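You operate a simulated robot arm through the tools that you are given. There is no shell and no other tool.

The job below is to be done with a simulated robot arm. You get a single attempt, and the scene is never put back.

Task
Tilt the chuck to 45 degrees, line the torch up with the seam, then lower it; shut the shield.
Fine: height dial to the size printed on the pipe.

It is judged by the outcome, as a careful person would: the job done as asked, and still so three seconds after it is handed in. It fails if anything else is knocked over, pushed out of place, dropped, spilled or broken.

Robot
A 6-joint arm with a two-finger parallel gripper, fixed in place. Base frame: the origin is at the foot of the arm, x ahead of it, y to its left, z up. Units: mm, rad, N and s.
With the tool pointing down near the work surface it reaches from about 260 to 640 mm from the base axis. Its first joint turns from -2.007 to 2.007 rad. Payload 3.43 kg.
The TCP is the grasp point between the finger pads, 34 mm short of the fingertips. In the tool frame z runs along the fingers and y along their closing line. The gripper opens to 128 mm. The fingers are 24 mm wide and 12 mm thick; the gripper's body (48 by 130 mm) begins 96 mm behind the TCP.
Orientation is that of the tool frame in the base frame, as a unit quaternion [x, y, z, w]. With the fingers straight down and closing along the base's y, the tool's x points along the base's -x, its y along +y and its z along -z.

Tools
- The arm moves only by the tool move_arm. Its argument "steps" is a list that holds one entry, the list of rows, each a list of 7 numbers: the shift along the tool's x, y, z in mm, then the turn, a rotation vector about the tool's x, y, z in rad, then the gripper command, from -1 (shut) to 1 (fully open), values between in proportion. In form: [[[tx, ty, tz, rx, ry, rz, gripper], ...]]. A call has 1 to 20 rows; each row shifts and turns the commanded pose from where the row before left it, along the tool's axes as they then stand. A row lasts 0.2 s, in which the tool goes at most 50 mm and 0.15 rad; a call with a longer step from one row to the next is refused whole, and so is a gripper value outside its range. A pose out of reach is approached as far as the arm can. The call stops where the force on the tool passes 40 N (or 10 N more than at its start, if that is more) or the arm is blocked; 0.2 s more then pass. Each finger travels about 153 mm/s and halts on what it meets, pressing with about 22 N; the grip force reading is that of the motor and also rises with nothing between the fingers. The clock runs only during rows and for 0.2 s after the last one: add rows that do not move to give the fingers time. It gives the time, the measured TCP pose, the force on the tool (base axes), the opening and the grip force at its end, in the units of the frame above (readings bear some noise), with the torque about the TCP (base axes, N m) and any sound that the robot's microphone picked up.
- Cameras (640 x 400 px; columns grow to the right, rows downward): "scene" is fixed at [400.1, 650.1, 1815.8]; the picture's right is [-1.00, 0.03, 0.00], its down [0.01, 0.48, -0.88] and it looks along [-0.02, -0.88, -0.48] (base axes); focal length 319 px, centre (320, 200). "wrist" rides on the gripper at [76, -11, -160] in the tool frame; the picture's right is [0.15, 0.99, 0.00], its down [-0.88, 0.13, -0.46] and it looks along [-0.45, 0.07, 0.89] (tool axes); focal length 234 px, centre (320, 200). There is no depth. A picture from a camera that has moved, and an enlarged one, comes with that camera's place and axes in the base frame and with its lens.
- camera(camera): a new picture of that camera. No time passes.
- lift_body(by): slides the trunk up (or, below 0, down) by that many mm; the arm rides with it, the base frame stays. It gives what a move gives, with no picture.
- enlarge(camera, box): a new picture of the part [left, top, right, bottom] of that camera's present view, enlarged. No time passes.
- finish_job(): hands the job in; it is judged then, once.

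Nothing tells you positions but the pictures and the camera data. Unless the task says otherwise, let go and move clear before handing in.

The tools are called after ">>>" as a command line: name --argument value ..., lists and objects as JSON in quotes. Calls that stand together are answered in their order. move_arm: Moves the arm, as the interface text tells. Its arguments: {"type":"object","properties":{"steps":{"type":"array"}},"required":["steps"]} The other tools are called the same way: lift_body (by) slides the trunk up or down; camera (camera) takes a picture; enlarge (camera, box) takes an enlarged picture of a part of a camera's view; finish_job () hands the job in.

At the start:

```text
time: 0.0
ee_pos: [80.0, -354.9, 1394.5]
tool_rot: [0.0, 1.0, 0.0, 0.0]
contact_force: [-0.1, -0.8, 0.0]
moment: [-0.01, 0.01, 0.0]
grip_width: 128.0
finger_force: 0.0
trunk travel left (down, up): [-925.0, 65.0]
```

scene: 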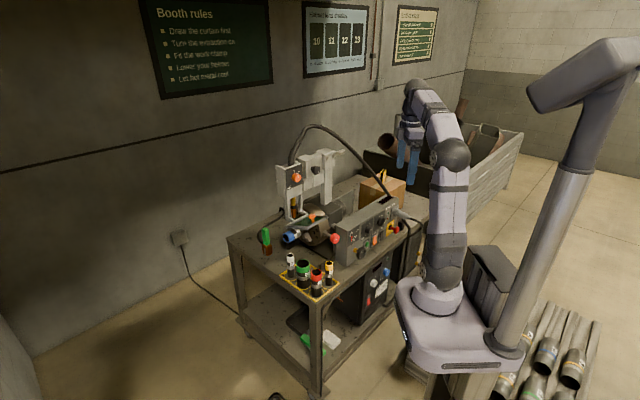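
wrist: 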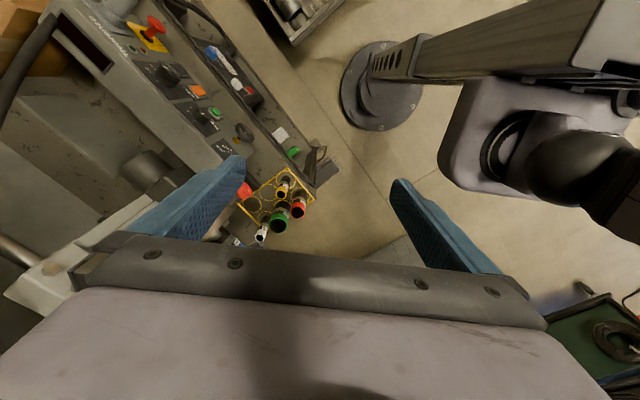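

I see a welding cart with a positioner (chuck), a torch on a stand, and a control box with knobs. I'll look closer before moving.

>>> enlarge --camera "scene" --box '[260, 120, 420, 220]'

>>> enlarge --camera "scene" --box '[230, 190, 390, 290]'

>>> enlarge --camera "scene" --box '[320, 180, 420, 270]'

>>> enlarge --camera "scene" --box '[130, 0, 290, 100]'

>>> enlarge --camera "scene" --box '[290, 0, 450, 100]'

>>> enlarge --camera "wrist" --box '[0, 0, 320, 200]'

```text
4.00 times, centred on (340, 170) of scene
camera zoom: at [400.1, 650.1, 1815.8], right [-1.0, 0.03, 0.0], down [0.01, 0.48, -0.88], along [-0.02, -0.88, -0.48], focal length 1275 px, centre (240, 320)
```

zoom: 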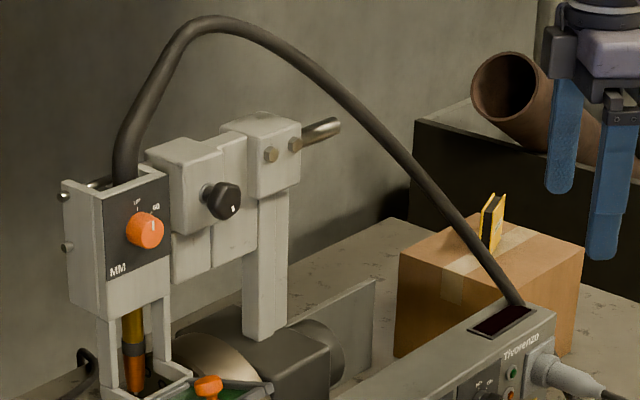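

```text
4.00 times, centred on (310, 240) of scene
camera zoom: at [400.1, 650.1, 1815.8], right [-1.0, 0.03, 0.0], down [0.01, 0.48, -0.88], along [-0.02, -0.88, -0.48], focal length 1275 px, centre (360, 40)
```

zoom: 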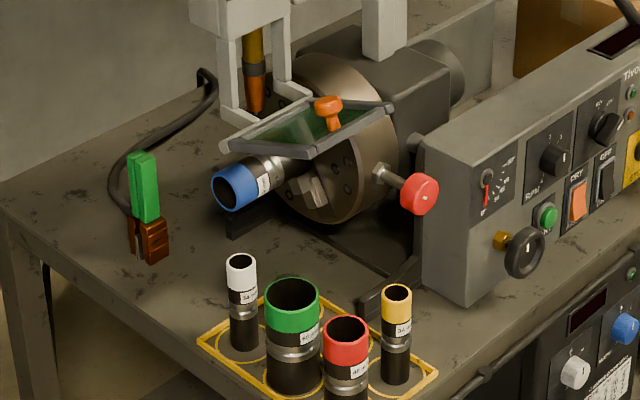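

```text
4.44 times, centred on (370, 225) of scene
camera zoom: at [400.1, 650.1, 1815.8], right [-1.0, 0.03, 0.0], down [0.01, 0.48, -0.88], along [-0.02, -0.88, -0.48], focal length 1417 px, centre (98, 89)
```

zoom: 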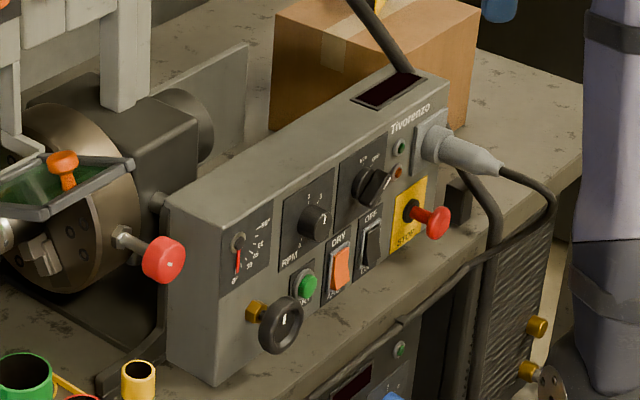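

```text
4.00 times, centred on (210, 50) of scene
camera zoom: at [400.1, 650.1, 1815.8], right [-1.0, 0.03, 0.0], down [0.01, 0.48, -0.88], along [-0.02, -0.88, -0.48], focal length 1275 px, centre (760, 800)
```

zoom: 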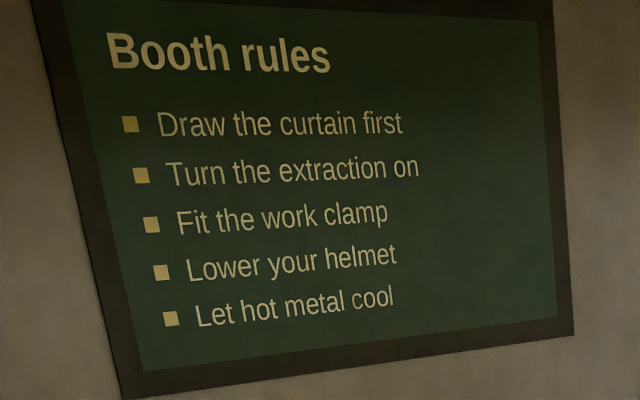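

```text
4.00 times, centred on (370, 50) of scene
camera zoom: at [400.1, 650.1, 1815.8], right [-1.0, 0.03, 0.0], down [0.01, 0.48, -0.88], along [-0.02, -0.88, -0.48], focal length 1275 px, centre (120, 800)
```

zoom: 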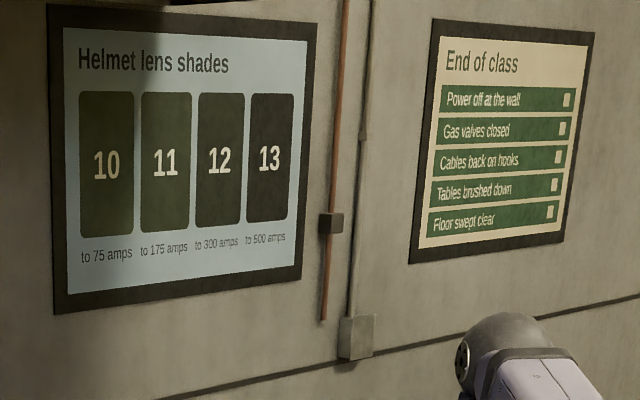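

```text
2.00 times, centred on (160, 100) of wrist
camera zoom: at [2.9, -366.1, 1554.3], right [-0.15, 0.99, 0.0], down [0.88, 0.13, 0.46], along [0.45, 0.07, -0.89], focal length 468 px, centre (640, 400)
```

zoom: 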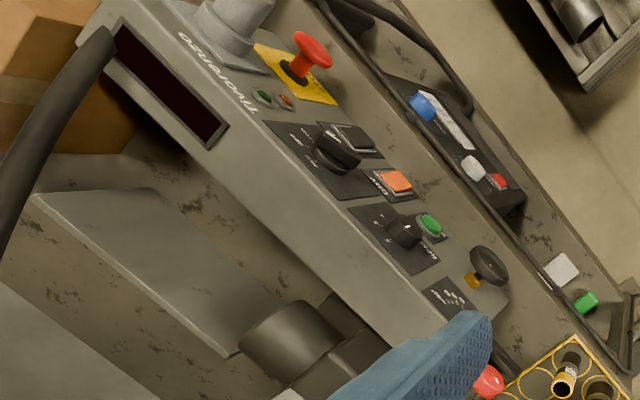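

I'm zooming in further on the details: the dials, the pipe label, and the tilt gauge.

>>> enlarge --camera "scene" --box '[272, 160, 312, 190]'

>>> enlarge --camera "scene" --box '[275, 205, 345, 250]'

>>> enlarge --camera "scene" --box '[330, 215, 380, 260]'

>>> enlarge --camera "scene" --box '[275, 245, 345, 300]'

>>> enlarge --camera "scene" --box '[300, 145, 350, 185]'

>>> enlarge --camera "wrist" --box '[180, 120, 320, 210]'

```text
13.33 times, centred on (292, 175) of scene
camera zoom: at [400.1, 650.1, 1815.8], right [-1.0, 0.03, 0.0], down [0.01, 0.48, -0.88], along [-0.02, -0.88, -0.48], focal length 4250 px, centre (693, 533)
```

zoom: 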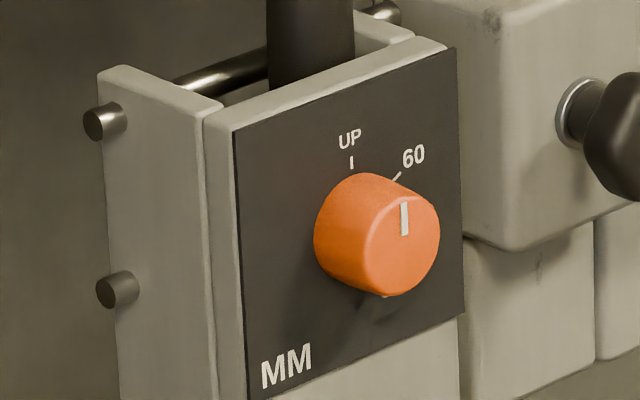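

```text
8.89 times, centred on (310, 228) of scene
camera zoom: at [400.1, 650.1, 1815.8], right [-1.0, 0.03, 0.0], down [0.01, 0.48, -0.88], along [-0.02, -0.88, -0.48], focal length 2833 px, centre (409, -44)
```

zoom: 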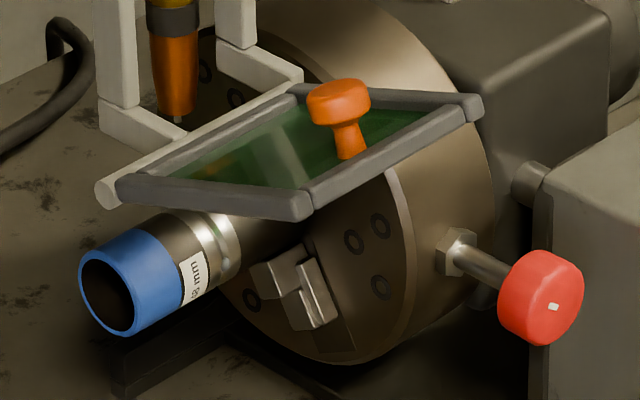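

```text
8.89 times, centred on (355, 238) of scene
camera zoom: at [400.1, 650.1, 1815.8], right [-1.0, 0.03, 0.0], down [0.01, 0.48, -0.88], along [-0.02, -0.88, -0.48], focal length 2833 px, centre (9, -133)
```

zoom: 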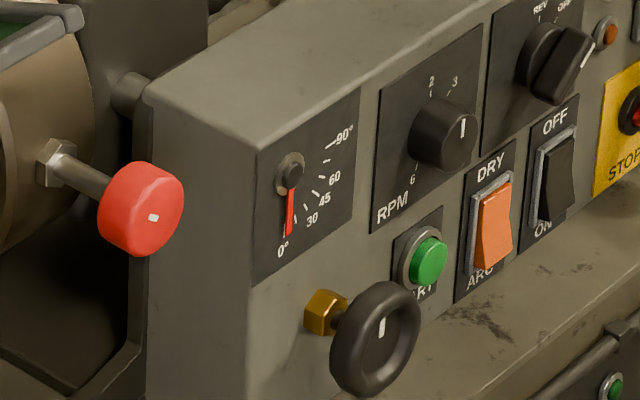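

```text
7.27 times, centred on (310, 272) of scene
camera zoom: at [400.1, 650.1, 1815.8], right [-1.0, 0.03, 0.0], down [0.01, 0.48, -0.88], along [-0.02, -0.88, -0.48], focal length 2318 px, centre (393, -327)
```

zoom: 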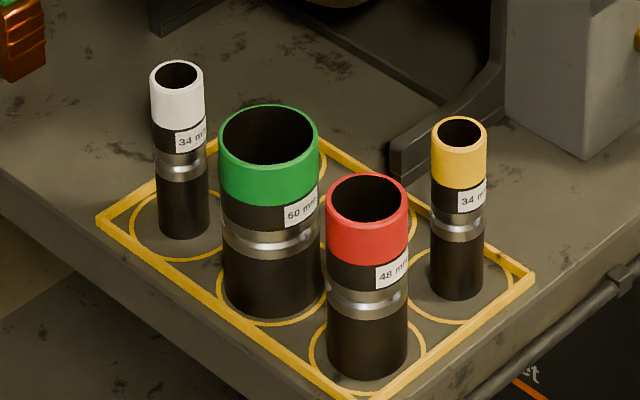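

```text
10.00 times, centred on (325, 165) of scene
camera zoom: at [400.1, 650.1, 1815.8], right [-1.0, 0.03, 0.0], down [0.01, 0.48, -0.88], along [-0.02, -0.88, -0.48], focal length 3187 px, centre (270, 550)
```

zoom: 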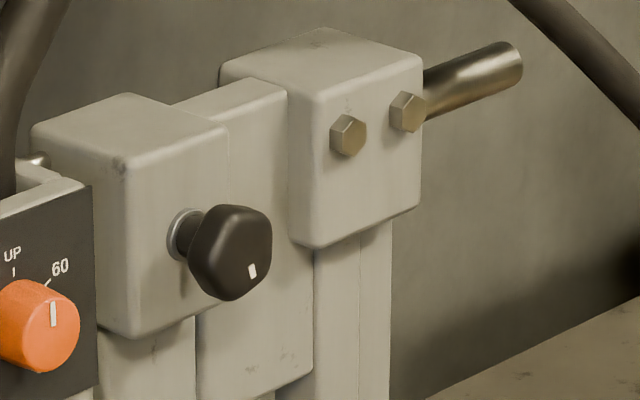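

```text
4.44 times, centred on (250, 165) of wrist
camera zoom: at [2.9, -366.1, 1554.3], right [-0.15, 0.99, 0.0], down [0.88, 0.13, 0.46], along [0.45, 0.07, -0.89], focal length 1041 px, centre (631, 356)
```

zoom: 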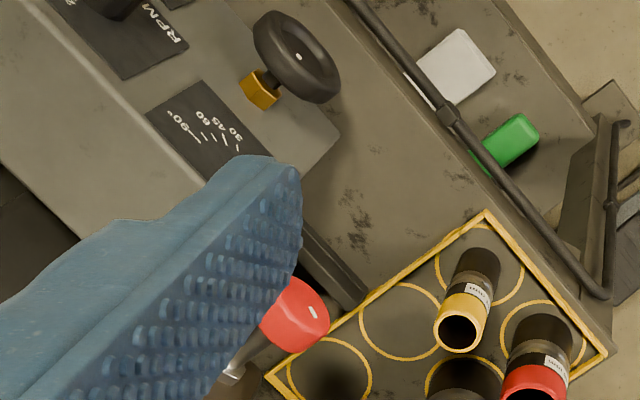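

The handwheel triangulates to about (171, -561, 861), and the panel faces the robot. I'll turn the wrist to get a better view of the cart before touching anything.

>>> move_arm --steps '[[[0, 0, 0, 0, 0, 0.15, 1], [0, 0, 0, 0, 0, 0.15, 1], [0, 0, 0, 0, 0, 0.15, 1], [0, 0, 0, 0, 0, 0.15, 1], [0, 0, 0, 0, 0, 0.15, 1], [0, 0, 0, 0, 0, 0.15, 1], [0, 0, 0, 0, -0.15, 0, 1], [0, 0, 0, 0, -0.15, 0, 1], [0, 0, 0, 0, -0.15, 0, 1]]]'

>>> camera --camera "wrist"

>>> camera --camera "scene"

```text
time: 2.0
ee_pos: [78.6, -353.1, 1394.7]
tool_rot: [0.423, 0.878, -0.098, 0.203]
contact_force: [0.0, 1.0, 0.1]
moment: [-0.03, 0.01, -0.04]
grip_width: 128.0
finger_force: 0.0
trunk travel left (down, up): [-925.0, 65.0]
```

```text
taken
camera wrist: at [-16.6, -252.1, 1505.6], right [0.69, 0.72, -0.07], down [0.47, -0.38, 0.8], along [0.55, -0.58, -0.6], focal length 234 px, centre (320, 200)
```

wrist: 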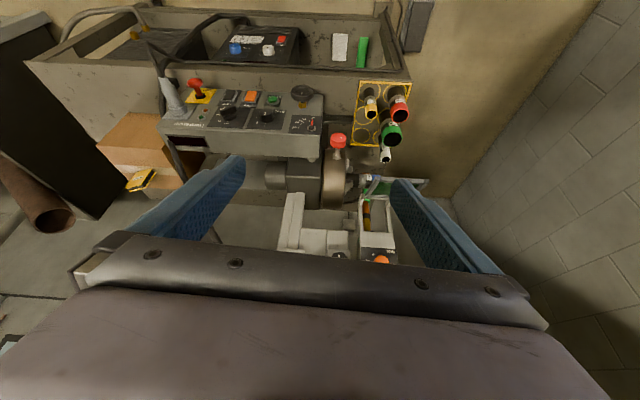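

```text
taken
```

scene: 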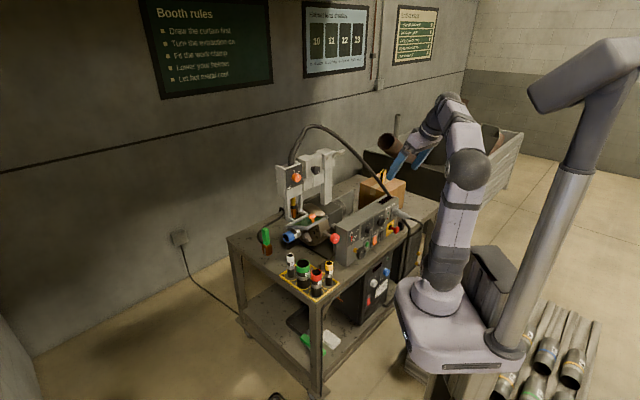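

Now I have a good overview, inverted with up pointing down. I'll zoom in to triangulate key features.

>>> enlarge --camera "wrist" --box '[150, 60, 350, 185]'

>>> enlarge --camera "wrist" --box '[260, 150, 420, 270]'

>>> enlarge --camera "wrist" --box '[320, 70, 440, 210]'

```text
3.20 times, centred on (250, 122) of wrist
camera zoom: at [-16.6, -252.1, 1505.6], right [0.69, 0.72, -0.07], down [0.47, -0.38, 0.8], along [0.55, -0.58, -0.6], focal length 749 px, centre (544, 448)
```

zoom: 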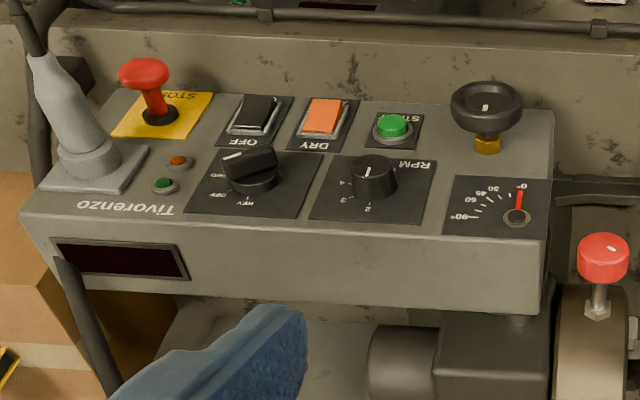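

```text
3.33 times, centred on (340, 210) of wrist
camera zoom: at [-16.6, -252.1, 1505.6], right [0.69, 0.72, -0.07], down [0.47, -0.38, 0.8], along [0.55, -0.58, -0.6], focal length 781 px, centre (253, 167)
```

zoom: 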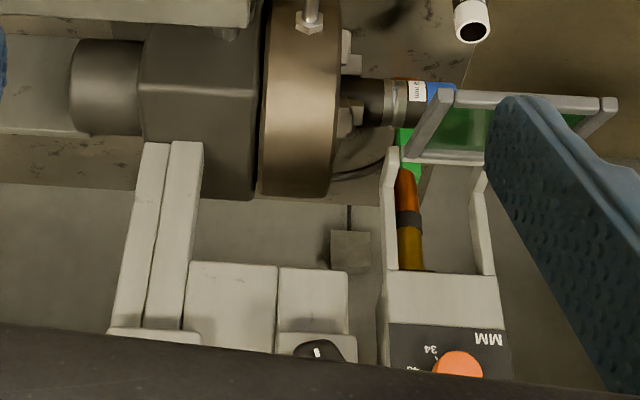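

```text
2.86 times, centred on (380, 140) of wrist
camera zoom: at [-16.6, -252.1, 1505.6], right [0.69, 0.72, -0.07], down [0.47, -0.38, 0.8], along [0.55, -0.58, -0.6], focal length 669 px, centre (149, 371)
```

zoom: 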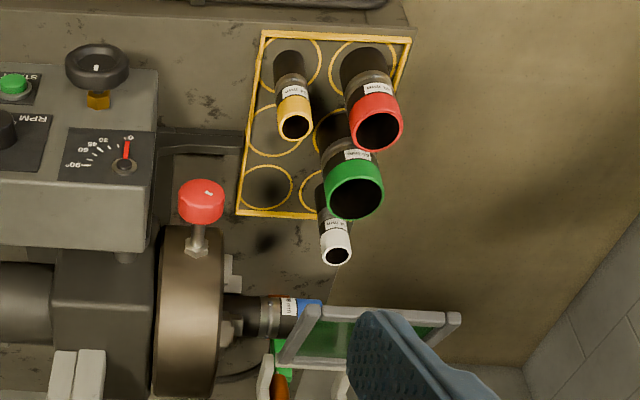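

The panel runs along about (0.7, 0.7) and faces (-0.7, 0.7). The wheel is near (171, -560, 863), the torch dial near (469, -529, 1273), and the table top near z 785. I'll level the tool and yaw it so the camera ends up above the gripper when the tool is horizontal.

>>> move_arm --steps '[[[0, 0, 0, 0, 0.15, 0, 1], [0, 0, 0, 0, 0.15, 0, 1], [0, 0, 0, 0, 0.15, 0, 1], [0, 0, 0, 0, 0, 0.15, 1], [0, 0, 0, 0, 0, 0.15, 1], [0, 0, 0, 0, 0, 0.15, 1], [0, 0, 0, 0, 0, 0.15, 1], [0, 0, 0, 0, 0, 0.15, 1], [0, 0, 0, 0, 0, 0.15, 1], [0, 0, 0, 0, 0, 0.15, 1], [0, 0, 0, 0, 0, 0.15, 1], [0, 0, 0, 0, 0, 0.15, 1], [0, 0, 0, 0, 0, 0.15, 1]]]'

>>> move_arm --steps '[[[0, 0, 0, 0, 0, 0.15, 1], [0, 0, 0, 0, 0, 0.15, 1], [0, 0, 0, 0, 0, 0.15, 1], [0, 0, 0, 0, 0, 0.15, 1], [0, 0, 0, 0, 0, 0.15, 1], [0, 0, 0, 0, 0, 0.15, 1], [0, 0, 0, 0, 0, 0.15, 1], [0, 0, 0, 0, 0, 0.15, 1], [0, 0, 0, 0, 0, 0.15, 1], [0, 0, 0, 0, 0, 0.15, 1]]]'

>>> camera --camera "wrist"

>>> camera --camera "scene"

```text
time: 4.8
ee_pos: [78.8, -355.6, 1394.4]
tool_rot: [0.932, 0.362, 0.0, 0.0]
contact_force: [0.1, 1.1, -0.5]
moment: [0.02, 0.01, -0.01]
grip_width: 128.2
finger_force: 0.1
trunk travel left (down, up): [-925.0, 65.0]
```

```text
time: 7.0
ee_pos: [78.3, -354.9, 1396.2]
tool_rot: [0.929, -0.371, 0.0, 0.0]
contact_force: [0.5, 0.2, 0.4]
moment: [-0.04, 0.02, 0.01]
grip_width: 127.8
finger_force: 0.1
trunk travel left (down, up): [-925.0, 65.0]
```

```text
taken
camera wrist: at [140.6, -398.9, 1554.5], right [-0.57, -0.82, 0.0], down [-0.73, 0.51, 0.46], along [-0.37, 0.26, -0.89], focal length 234 px, centre (320, 200)
```

wrist: 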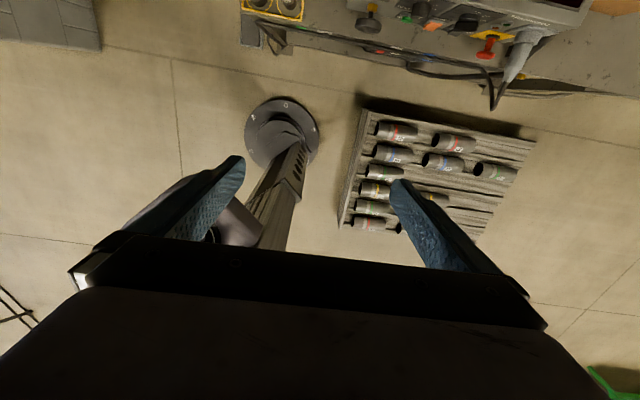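

```text
taken
```

scene: 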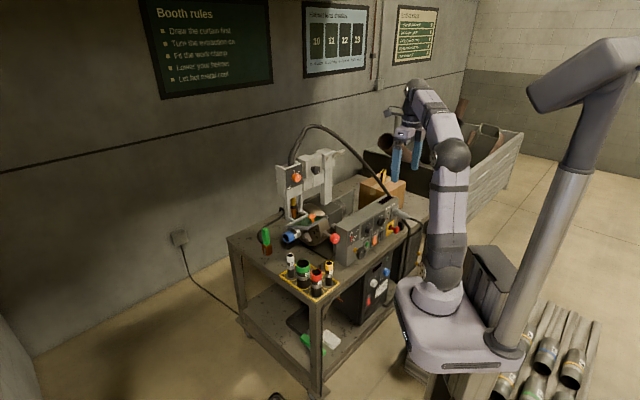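

The tool now has x along (0.725, -0.689). I'll shift towards the front of the torch head and pitch the tool up to horizontal to view it.

>>> move_arm --steps '[[[38, -21, 0, 0, 0, 0, 1], [38, -21, 0, 0, 0, 0, 1], [38, -21, 0, 0, 0, 0, 1], [38, -21, 0, 0, 0, 0, 1], [38, -21, 0, 0, 0, 0, 1], [38, -21, 0, 0, 0, 0, 1], [0, 0, 0, 0, 0.15, 0, 1], [0, 0, 0, 0, 0.15, 0, 1], [0, 0, 0, 0, 0.15, 0, 1], [0, 0, 0, 0, 0.15, 0, 1], [0, 0, 0, 0, 0.15, 0, 1], [0, 0, 0, 0, 0.15, 0, 1], [0, 0, 0, 0, 0.15, 0, 1]]]'

>>> camera --camera "wrist"

>>> camera --camera "scene"

```text
time: 9.8
ee_pos: [316.9, -397.7, 1365.0]
tool_rot: [0.804, -0.32, 0.466, 0.186]
contact_force: [0.0, -0.1, 0.4]
moment: [0.0, 0.01, -0.01]
grip_width: 128.1
finger_force: 0.1
out of reach, approached as far as the arm can: row 5, 6
trunk travel left (down, up): [-925.0, 65.0]
```

```text
taken
camera wrist: at [250.7, -319.3, 1510.9], right [-0.63, -0.77, 0.13], down [-0.69, 0.48, -0.54], along [0.35, -0.43, -0.83], focal length 234 px, centre (320, 200)
```

wrist: 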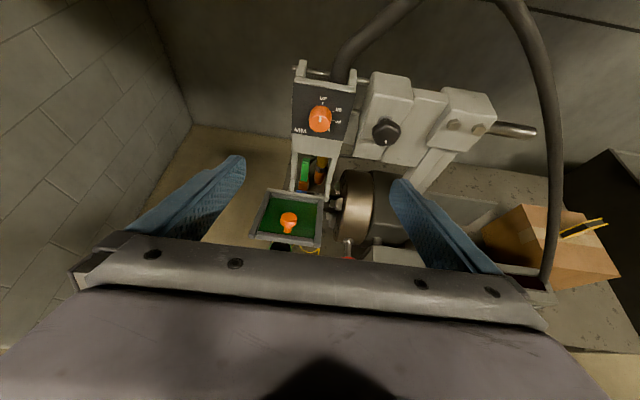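

```text
taken
```

scene: 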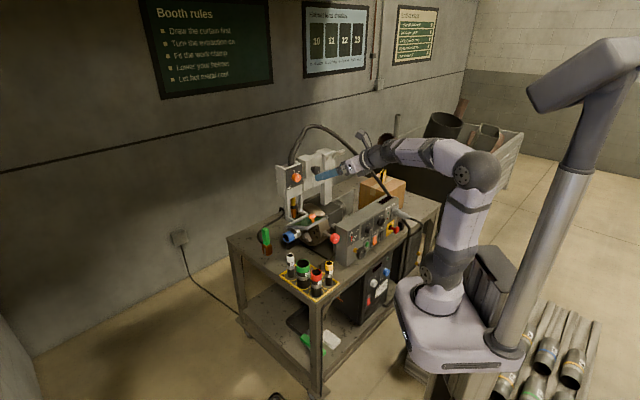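

The view is good. I'll finish pitching to horizontal and look at the dials straight on.

>>> move_arm --steps '[[[0, 0, -20, 0, 0.15, 0, 1], [0, 0, -20, 0, 0.15, 0, 1], [0, 0, -20, 0, 0.15, 0, 1], [0, 0, 0, 0, 0.07, 0, 1]]]'

>>> camera --camera "wrist"

>>> enlarge --camera "wrist" --box '[240, 100, 400, 220]'

>>> enlarge --camera "scene" --box '[260, 110, 420, 210]'

```text
time: 10.8
ee_pos: [280.7, -381.2, 1378.7]
tool_rot: [0.657, -0.262, 0.657, 0.262]
contact_force: [0.2, -0.9, -0.4]
moment: [0.01, 0.0, 0.0]
grip_width: 128.0
finger_force: 0.0
out of reach, approached as far as the arm can: row 1, 2, 3
trunk travel left (down, up): [-925.0, 65.0]
```

```text
taken
camera wrist: at [172.8, -263.9, 1454.3], right [-0.68, -0.72, 0.15], down [-0.42, 0.22, -0.88], along [0.6, -0.66, -0.45], focal length 234 px, centre (320, 200)
```

wrist: 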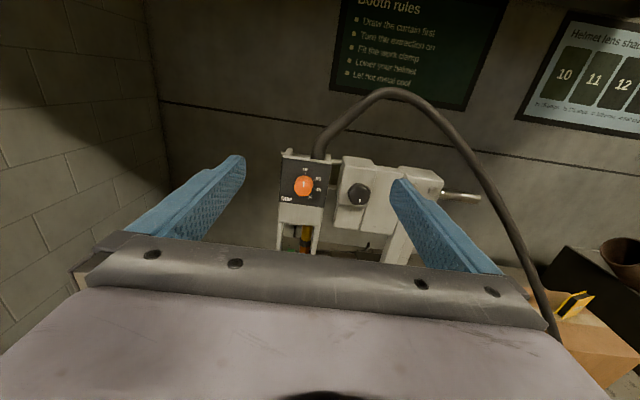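

```text
3.33 times, centred on (320, 160) of wrist
camera zoom: at [172.8, -263.9, 1454.3], right [-0.68, -0.72, 0.15], down [-0.42, 0.22, -0.88], along [0.6, -0.66, -0.45], focal length 781 px, centre (320, 333)
```

zoom: 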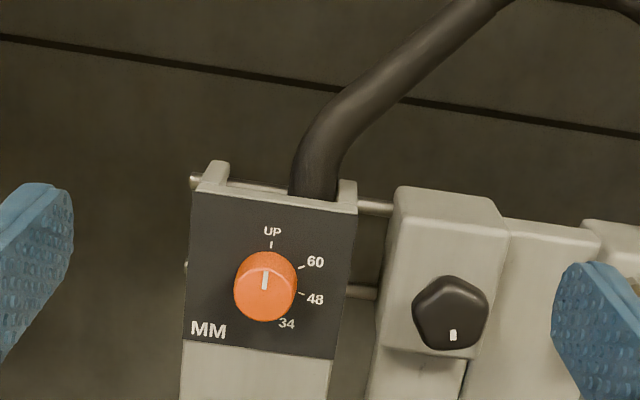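

```text
4.00 times, centred on (340, 160) of scene
camera zoom: at [400.1, 650.1, 1815.8], right [-1.0, 0.03, 0.0], down [0.01, 0.48, -0.88], along [-0.02, -0.88, -0.48], focal length 1275 px, centre (240, 360)
```

zoom: 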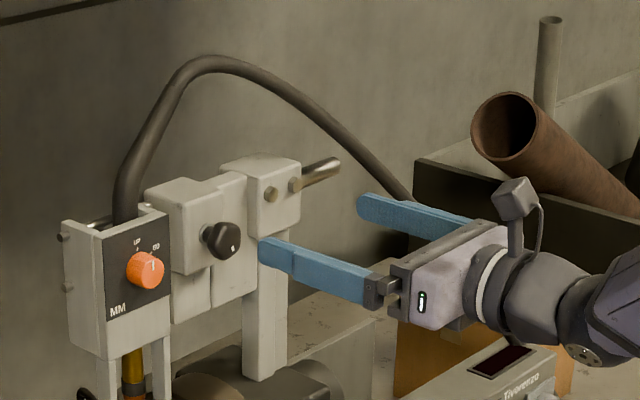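

The dial reads UP, with 60, 48 and 34 clockwise from it. The pipe label looks like 48, which I'll verify later. Next I'll slide to in front of the handwheel, then lower the trunk.

>>> move_arm --steps '[[[0, 25, -12, 0, 0, 0, 1], [0, 25, -12, 0, 0, 0, 1], [0, 25, -12, 0, 0, 0, 1], [0, 25, -12, 0, 0, 0, 1], [0, 25, -12, 0, 0, 0, 1], [0, 25, 0, 0, 0, 0, 1], [0, 25, 0, 0, 0, 0, 1], [0, 25, 0, 0, 0, 0, 1]]]'

>>> camera --camera "scene"

>>> camera --camera "wrist"

```text
time: 12.6
ee_pos: [112.9, -488.2, 1378.2]
tool_rot: [0.657, -0.262, 0.657, 0.262]
contact_force: [-0.1, -0.3, 0.5]
moment: [0.03, -0.02, 0.03]
grip_width: 128.1
finger_force: 0.0
out of reach, approached as far as the arm can: row 8
trunk travel left (down, up): [-925.0, 65.0]
```

```text
taken
```

scene: 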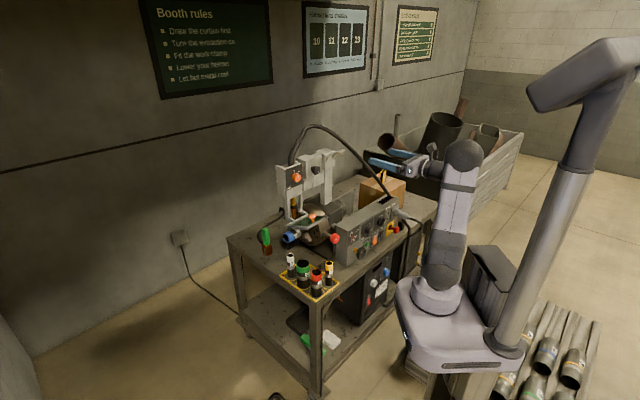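

```text
taken
camera wrist: at [4.2, -371.4, 1454.1], right [-0.68, -0.72, 0.15], down [-0.42, 0.22, -0.88], along [0.6, -0.66, -0.45], focal length 234 px, centre (320, 200)
```

wrist: 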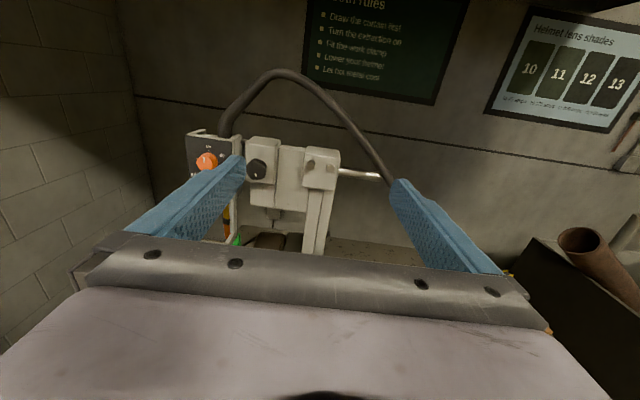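

The path is clear. I'll lower the trunk in stages.

>>> lift_body --by -300

>>> camera --camera "scene"

>>> camera --camera "wrist"

```text
time: 15.6
ee_pos: [113.9, -487.2, 1078.5]
tool_rot: [0.658, -0.262, 0.656, 0.262]
contact_force: [0.0, 0.1, 0.0]
moment: [0.0, 0.01, 0.04]
grip_width: 127.9
finger_force: 0.0
trunk travel left (down, up): [-625.0, 365.0]
```

```text
taken
```

scene: 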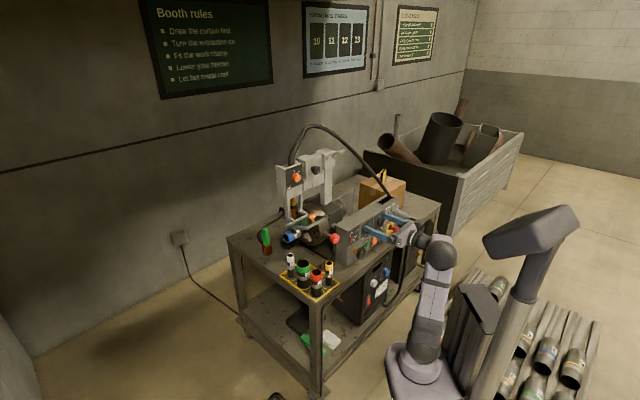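

```text
taken
camera wrist: at [4.8, -369.9, 1154.6], right [-0.68, -0.72, 0.15], down [-0.42, 0.22, -0.88], along [0.6, -0.66, -0.45], focal length 234 px, centre (320, 200)
```

wrist: 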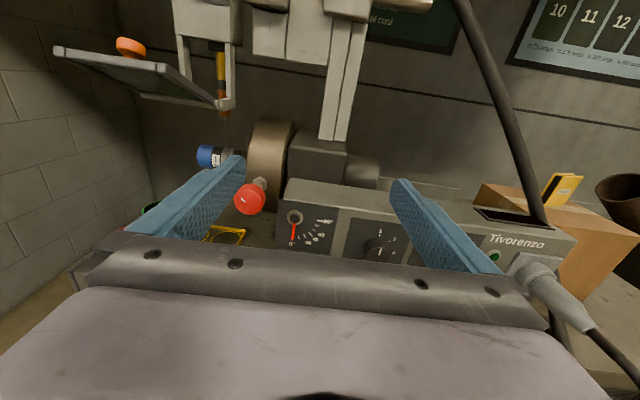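

>>> enlarge --camera "wrist" --box '[180, 130, 300, 210]'

>>> enlarge --camera "wrist" --box '[40, 0, 280, 150]'

>>> enlarge --camera "wrist" --box '[240, 150, 400, 250]'

```text
5.00 times, centred on (240, 170) of wrist
camera zoom: at [4.8, -369.9, 1154.6], right [-0.68, -0.72, 0.15], down [-0.42, 0.22, -0.88], along [0.6, -0.66, -0.45], focal length 1171 px, centre (720, 350)
```

zoom: 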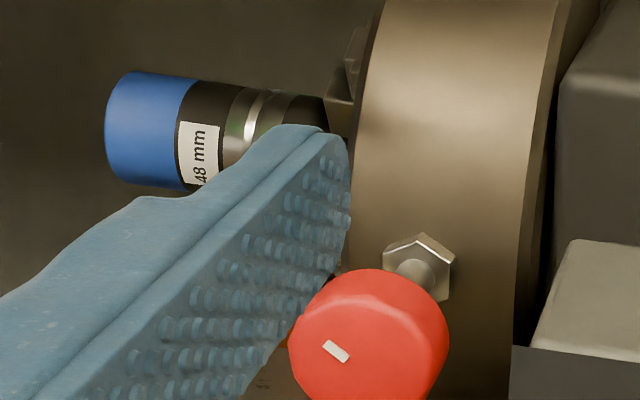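

```text
2.67 times, centred on (160, 75) of wrist
camera zoom: at [4.8, -369.9, 1154.6], right [-0.68, -0.72, 0.15], down [-0.42, 0.22, -0.88], along [0.6, -0.66, -0.45], focal length 624 px, centre (747, 533)
```

zoom: 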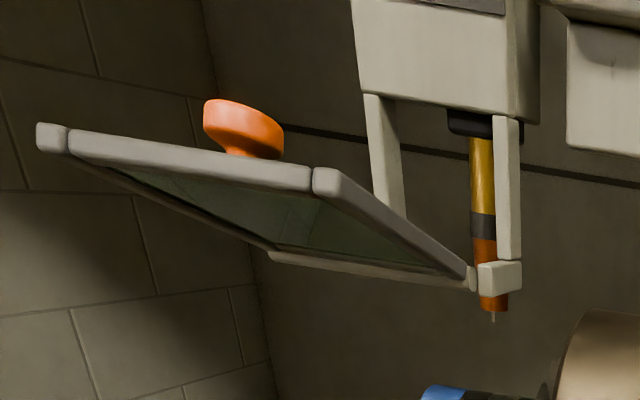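

```text
4.00 times, centred on (320, 200) of wrist
camera zoom: at [4.8, -369.9, 1154.6], right [-0.68, -0.72, 0.15], down [-0.42, 0.22, -0.88], along [0.6, -0.66, -0.45], focal length 937 px, centre (320, 200)
```

zoom: 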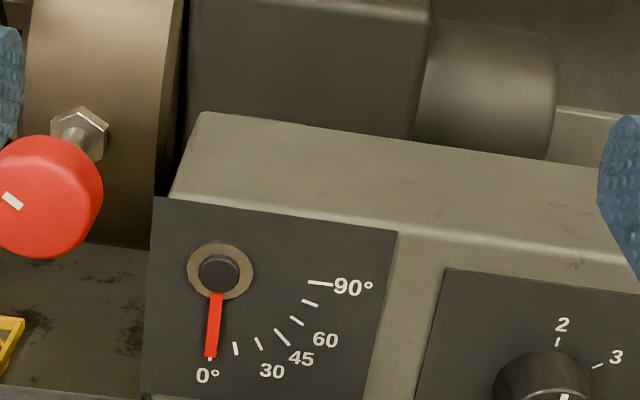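

The label reads 48 mm. The shield is hinged at its back edge and raised to horizontal. I'll lower further to see the wheel.

>>> lift_body --by -150

>>> camera --camera "wrist"

>>> camera --camera "scene"

```text
time: 17.4
ee_pos: [113.6, -488.1, 929.4]
tool_rot: [0.657, -0.263, 0.656, 0.262]
contact_force: [-0.1, 0.6, -0.7]
moment: [0.01, 0.01, 0.0]
grip_width: 128.1
finger_force: 0.2
trunk travel left (down, up): [-475.0, 515.0]
```

```text
taken
camera wrist: at [4.8, -369.9, 1004.6], right [-0.68, -0.72, 0.15], down [-0.42, 0.22, -0.88], along [0.6, -0.66, -0.45], focal length 234 px, centre (320, 200)
```

wrist: 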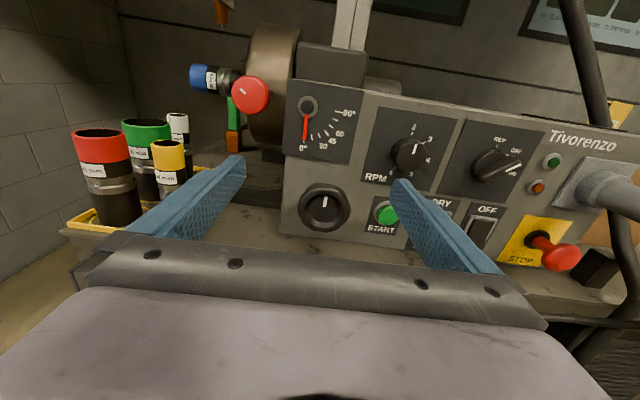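

```text
taken
```

scene: 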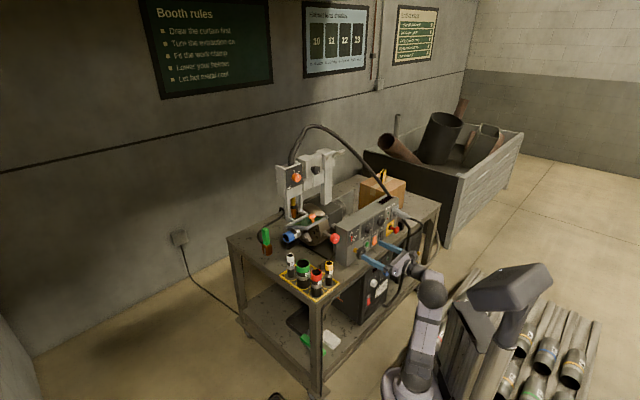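

The wheel face centre is near (170, -561, 867). The tool axis is already aligned with the panel normal to within about 1–2°. I'll drop to wheel height, centre sideways, and narrow the jaws.

>>> lift_body --by -62

>>> move_arm --steps '[[[0, 15, 20, 0, 0, 0, 0.3], [0, 0, 20, 0, 0, 0, 0.3], [0, 0, 0, 0, 0, 0, 0.3]]]'

>>> camera --camera "wrist"

>>> camera --camera "scene"

```text
time: 18.4
ee_pos: [113.6, -487.4, 866.4]
tool_rot: [0.658, -0.261, 0.657, 0.26]
contact_force: [-0.2, -0.1, -0.2]
moment: [0.0, -0.02, 0.02]
grip_width: 128.1
finger_force: 0.0
trunk travel left (down, up): [-413.0, 577.0]
```

```text
time: 19.2
ee_pos: [129.8, -525.9, 867.3]
tool_rot: [0.658, -0.261, 0.656, 0.261]
contact_force: [-0.3, -0.4, -0.1]
moment: [-0.02, 0.02, 0.02]
grip_width: 83.1
finger_force: 0.1
trunk travel left (down, up): [-413.0, 577.0]
```

```text
taken
camera wrist: at [21.6, -409.0, 942.7], right [-0.68, -0.72, 0.15], down [-0.42, 0.22, -0.88], along [0.6, -0.66, -0.45], focal length 234 px, centre (320, 200)
```

wrist: 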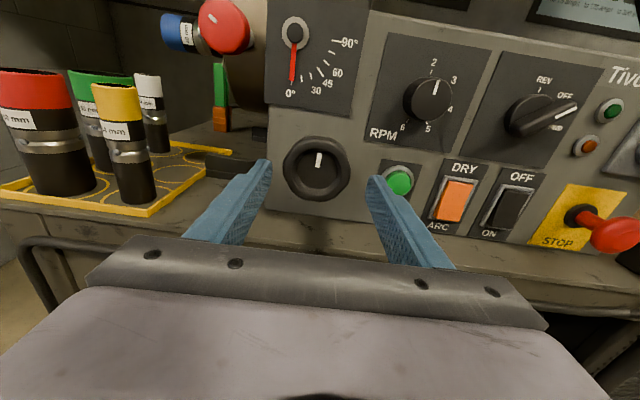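

```text
taken
```

scene: 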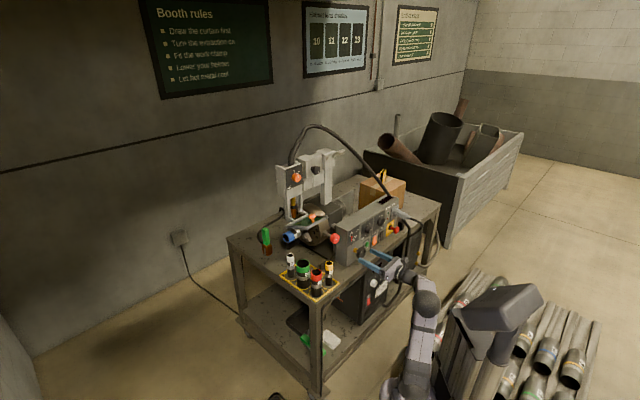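

The wheel is centred within 2 mm. I'll advance along the axis, then grip.

>>> move_arm --steps '[[[0, -2, 16, 0, 0, 0, 0.3], [0, 0, 16, 0, 0, 0, 0.3], [0, 0, 16, 0, 0, 0, 0.3], [0, 0, 0, 0, 0, 0, 0.3]]]'

>>> camera --camera "wrist"

```text
time: 20.2
ee_pos: [166.5, -559.2, 866.6]
tool_rot: [0.658, -0.262, 0.656, 0.261]
contact_force: [0.2, 0.6, -0.7]
moment: [0.02, 0.02, 0.01]
grip_width: 83.1
finger_force: 0.0
trunk travel left (down, up): [-413.0, 577.0]
```

```text
taken
camera wrist: at [58.0, -441.7, 942.5], right [-0.68, -0.72, 0.15], down [-0.42, 0.22, -0.88], along [0.6, -0.66, -0.45], focal length 234 px, centre (320, 200)
```

wrist: 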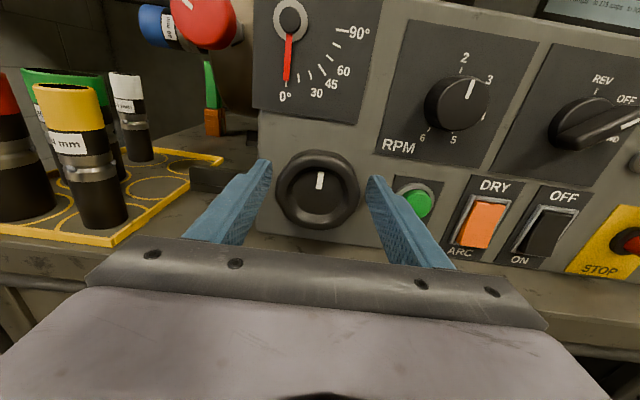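

The wheel sits between the fingers, so I'll close on it.

>>> move_arm --steps '[[[0, 0, 0, 0, 0, 0, -1], [0, 0, 0, 0, 0, 0, -1], [0, 0, 0, 0, 0, 0, -1]]]'

>>> camera --camera "wrist"

```text
time: 21.0
ee_pos: [167.9, -558.7, 867.3]
tool_rot: [0.657, -0.261, 0.657, 0.261]
contact_force: [5.4, 5.8, -1.6]
moment: [-0.2, -0.21, 0.03]
grip_width: 63.9
finger_force: 44.8
trunk travel left (down, up): [-413.0, 577.0]
```

```text
taken
camera wrist: at [58.9, -440.7, 942.5], right [-0.68, -0.72, 0.15], down [-0.42, 0.22, -0.88], along [0.6, -0.66, -0.45], focal length 234 px, centre (320, 200)
```

wrist: 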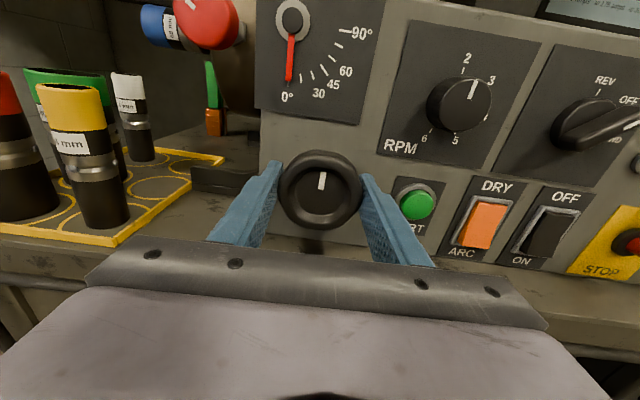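

Gripped at 64 mm. I'll try a small clockwise turn and watch the gauge.

>>> move_arm --steps '[[[0, -1, 0, 0, 0, 0.08, -1], [0, 0, 0, 0, 0, 0.08, -1], [0, 0, 0, 0, 0, 0.08, -1], [0, 0, 0, 0, 0, 0.08, -1], [0, 0, 0, 0, 0, 0, -1]]]'

>>> camera --camera "wrist"

```text
time: 22.2
ee_pos: [167.5, -557.4, 866.1]
tool_rot: [0.607, -0.363, 0.69, 0.154]
contact_force: [-3.2, -4.8, 4.0]
moment: [-0.98, 1.07, -1.2]
grip_width: 63.6
finger_force: 44.9
trunk travel left (down, up): [-413.0, 577.0]
```

```text
taken
camera wrist: at [42.2, -457.3, 941.8], right [-0.68, -0.71, -0.17], down [-0.23, 0.43, -0.88], along [0.7, -0.56, -0.45], focal length 234 px, centre (320, 200)
```

wrist: 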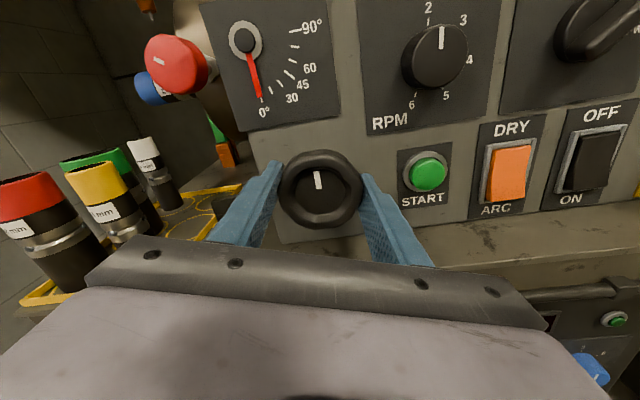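

>>> enlarge --camera "wrist" --box '[200, 0, 360, 120]'

>>> enlarge --camera "scene" --box '[275, 200, 375, 262]'

```text
3.33 times, centred on (280, 60) of wrist
camera zoom: at [42.2, -457.3, 941.8], right [-0.68, -0.71, -0.17], down [-0.23, 0.43, -0.88], along [0.7, -0.56, -0.45], focal length 781 px, centre (453, 667)
```

zoom: 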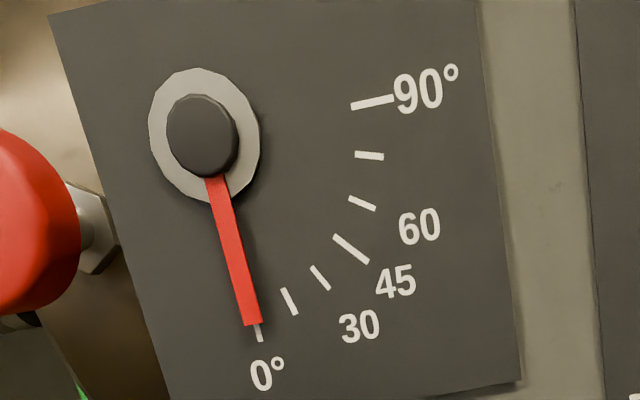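

```text
6.40 times, centred on (325, 231) of scene
camera zoom: at [400.1, 650.1, 1815.8], right [-1.0, 0.03, 0.0], down [0.01, 0.48, -0.88], along [-0.02, -0.88, -0.48], focal length 2040 px, centre (288, 2)
```

zoom: 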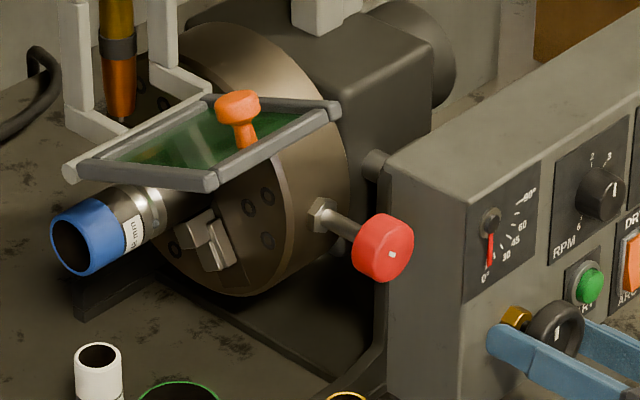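

The wheel didn't turn: its mark stayed put with about 1.4 Nm resistance, likely the 0° stop. I'll go back and try counter-clockwise.

>>> move_arm --steps '[[[0, 0, 0, 0, 0, -0.08, -1], [0, 0, 0, 0, 0, -0.08, -1], [0, 0, 0, 0, 0, -0.08, -1], [0, 0, 0, 0, 0, -0.08, -1], [0, 0, 0, 0, 0, -0.08, -1], [0, 0, 0, 0, 0, -0.08, -1], [0, 0, 0, 0, 0, -0.08, -1], [0, 0, 0, 0, 0, -0.08, -1], [0, 0, 0, 0, 0, 0, -1]]]'

>>> camera --camera "wrist"

>>> enlarge --camera "scene" --box '[275, 200, 375, 262]'

```text
time: 24.2
ee_pos: [166.7, -558.0, 866.8]
tool_rot: [0.69, -0.155, 0.606, 0.364]
contact_force: [-13.7, -7.3, 4.0]
moment: [0.3, 0.29, -1.24]
grip_width: 63.7
finger_force: 44.8
trunk travel left (down, up): [-413.0, 577.0]
```

```text
taken
camera wrist: at [74.9, -423.1, 934.8], right [-0.62, -0.65, 0.45], down [-0.61, 0.03, -0.79], along [0.5, -0.76, -0.41], focal length 234 px, centre (320, 200)
```

wrist: 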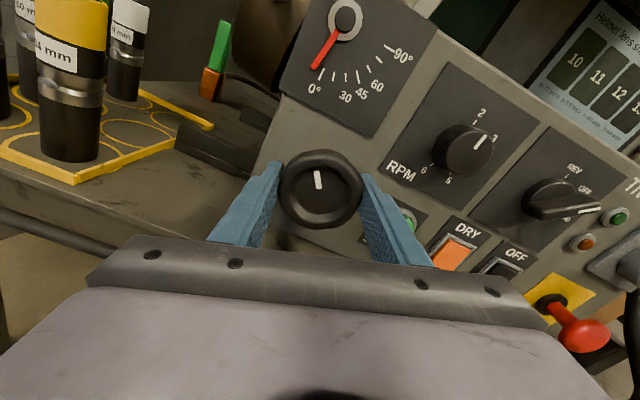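

```text
6.40 times, centred on (325, 231) of scene
camera zoom: at [400.1, 650.1, 1815.8], right [-1.0, 0.03, 0.0], down [0.01, 0.48, -0.88], along [-0.02, -0.88, -0.48], focal length 2040 px, centre (288, 2)
```

zoom: 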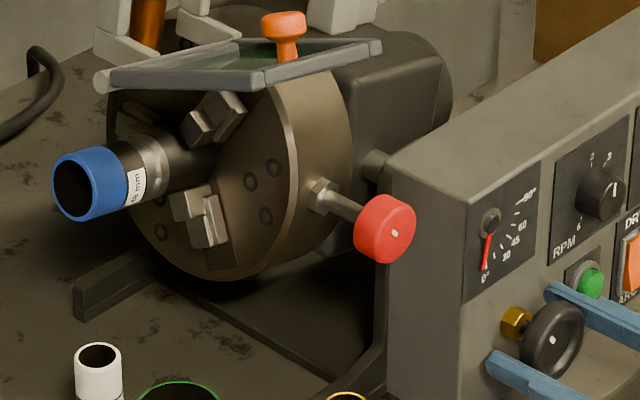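

>>> enlarge --camera "wrist" --box '[280, 0, 440, 120]'

>>> camera --camera "scene"

>>> enlarge --camera "scene" --box '[260, 120, 420, 220]'

```text
3.33 times, centred on (360, 60) of wrist
camera zoom: at [74.9, -423.1, 934.8], right [-0.62, -0.65, 0.45], down [-0.61, 0.03, -0.79], along [0.5, -0.76, -0.41], focal length 781 px, centre (187, 667)
```

zoom: 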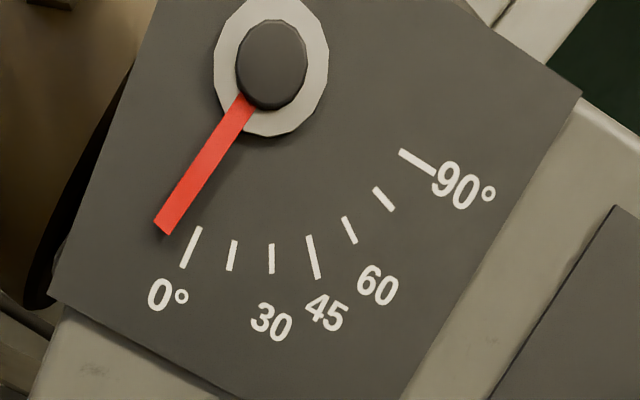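

```text
taken
```

scene: 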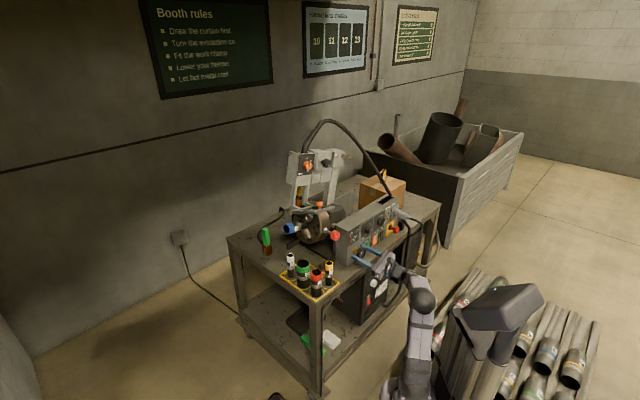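

```text
4.00 times, centred on (340, 170) of scene
camera zoom: at [400.1, 650.1, 1815.8], right [-1.0, 0.03, 0.0], down [0.01, 0.48, -0.88], along [-0.02, -0.88, -0.48], focal length 1275 px, centre (240, 320)
```

zoom: 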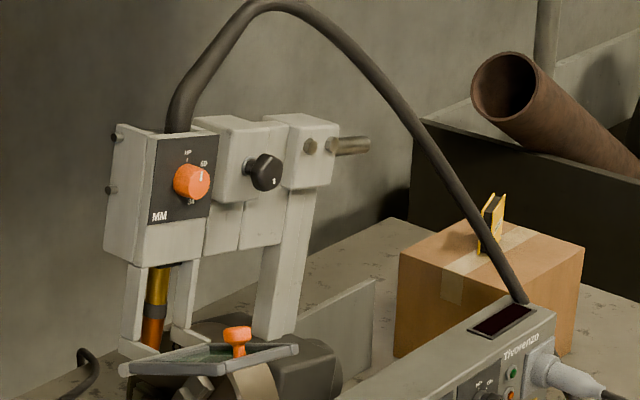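

Counter-clockwise moves the needle below 0 and raises the pipe, while clockwise was resisted at 0. I'll turn back clockwise through zero in small steps to see whether there is a real stop.

>>> move_arm --steps '[[[0, 0, 0, 0, 0, 0.08, -1], [0, 0, 0, 0, 0, 0.08, -1], [0, 0, 0, 0, 0, 0.08, -1], [0, 0, 0, 0, 0, 0.08, -1], [0, 0, 0, 0, 0, 0, -1], [0, 0, 0, 0, 0, 0, -1]]]'

>>> camera --camera "wrist"

>>> enlarge --camera "wrist" --box '[240, 0, 400, 120]'

>>> enlarge --camera "scene" --box '[275, 200, 375, 262]'

```text
time: 25.6
ee_pos: [168.8, -558.7, 865.4]
tool_rot: [0.657, -0.263, 0.657, 0.261]
contact_force: [-14.5, -9.3, 0.9]
moment: [-0.3, -0.3, -0.65]
grip_width: 63.8
finger_force: 44.7
trunk travel left (down, up): [-413.0, 577.0]
```

```text
taken
camera wrist: at [58.7, -440.0, 942.0], right [-0.68, -0.72, 0.14], down [-0.42, 0.22, -0.88], along [0.6, -0.66, -0.45], focal length 234 px, centre (320, 200)
```

wrist: 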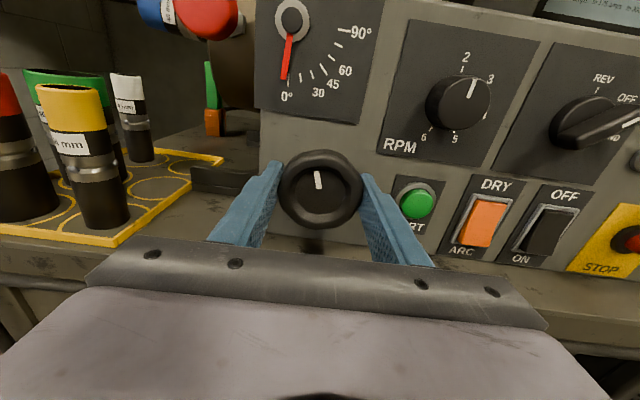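

```text
3.33 times, centred on (320, 60) of wrist
camera zoom: at [58.7, -440.0, 942.0], right [-0.68, -0.72, 0.14], down [-0.42, 0.22, -0.88], along [0.6, -0.66, -0.45], focal length 781 px, centre (320, 667)
```

zoom: 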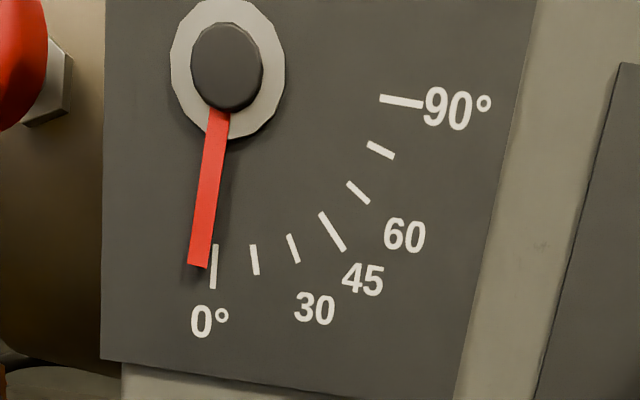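

```text
6.40 times, centred on (325, 231) of scene
camera zoom: at [400.1, 650.1, 1815.8], right [-1.0, 0.03, 0.0], down [0.01, 0.48, -0.88], along [-0.02, -0.88, -0.48], focal length 2040 px, centre (288, 2)
```

zoom: 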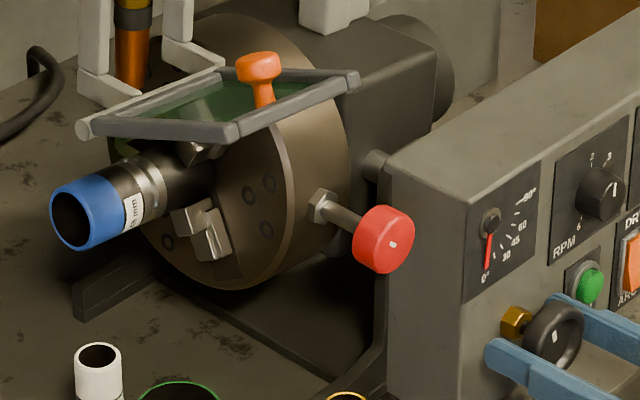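

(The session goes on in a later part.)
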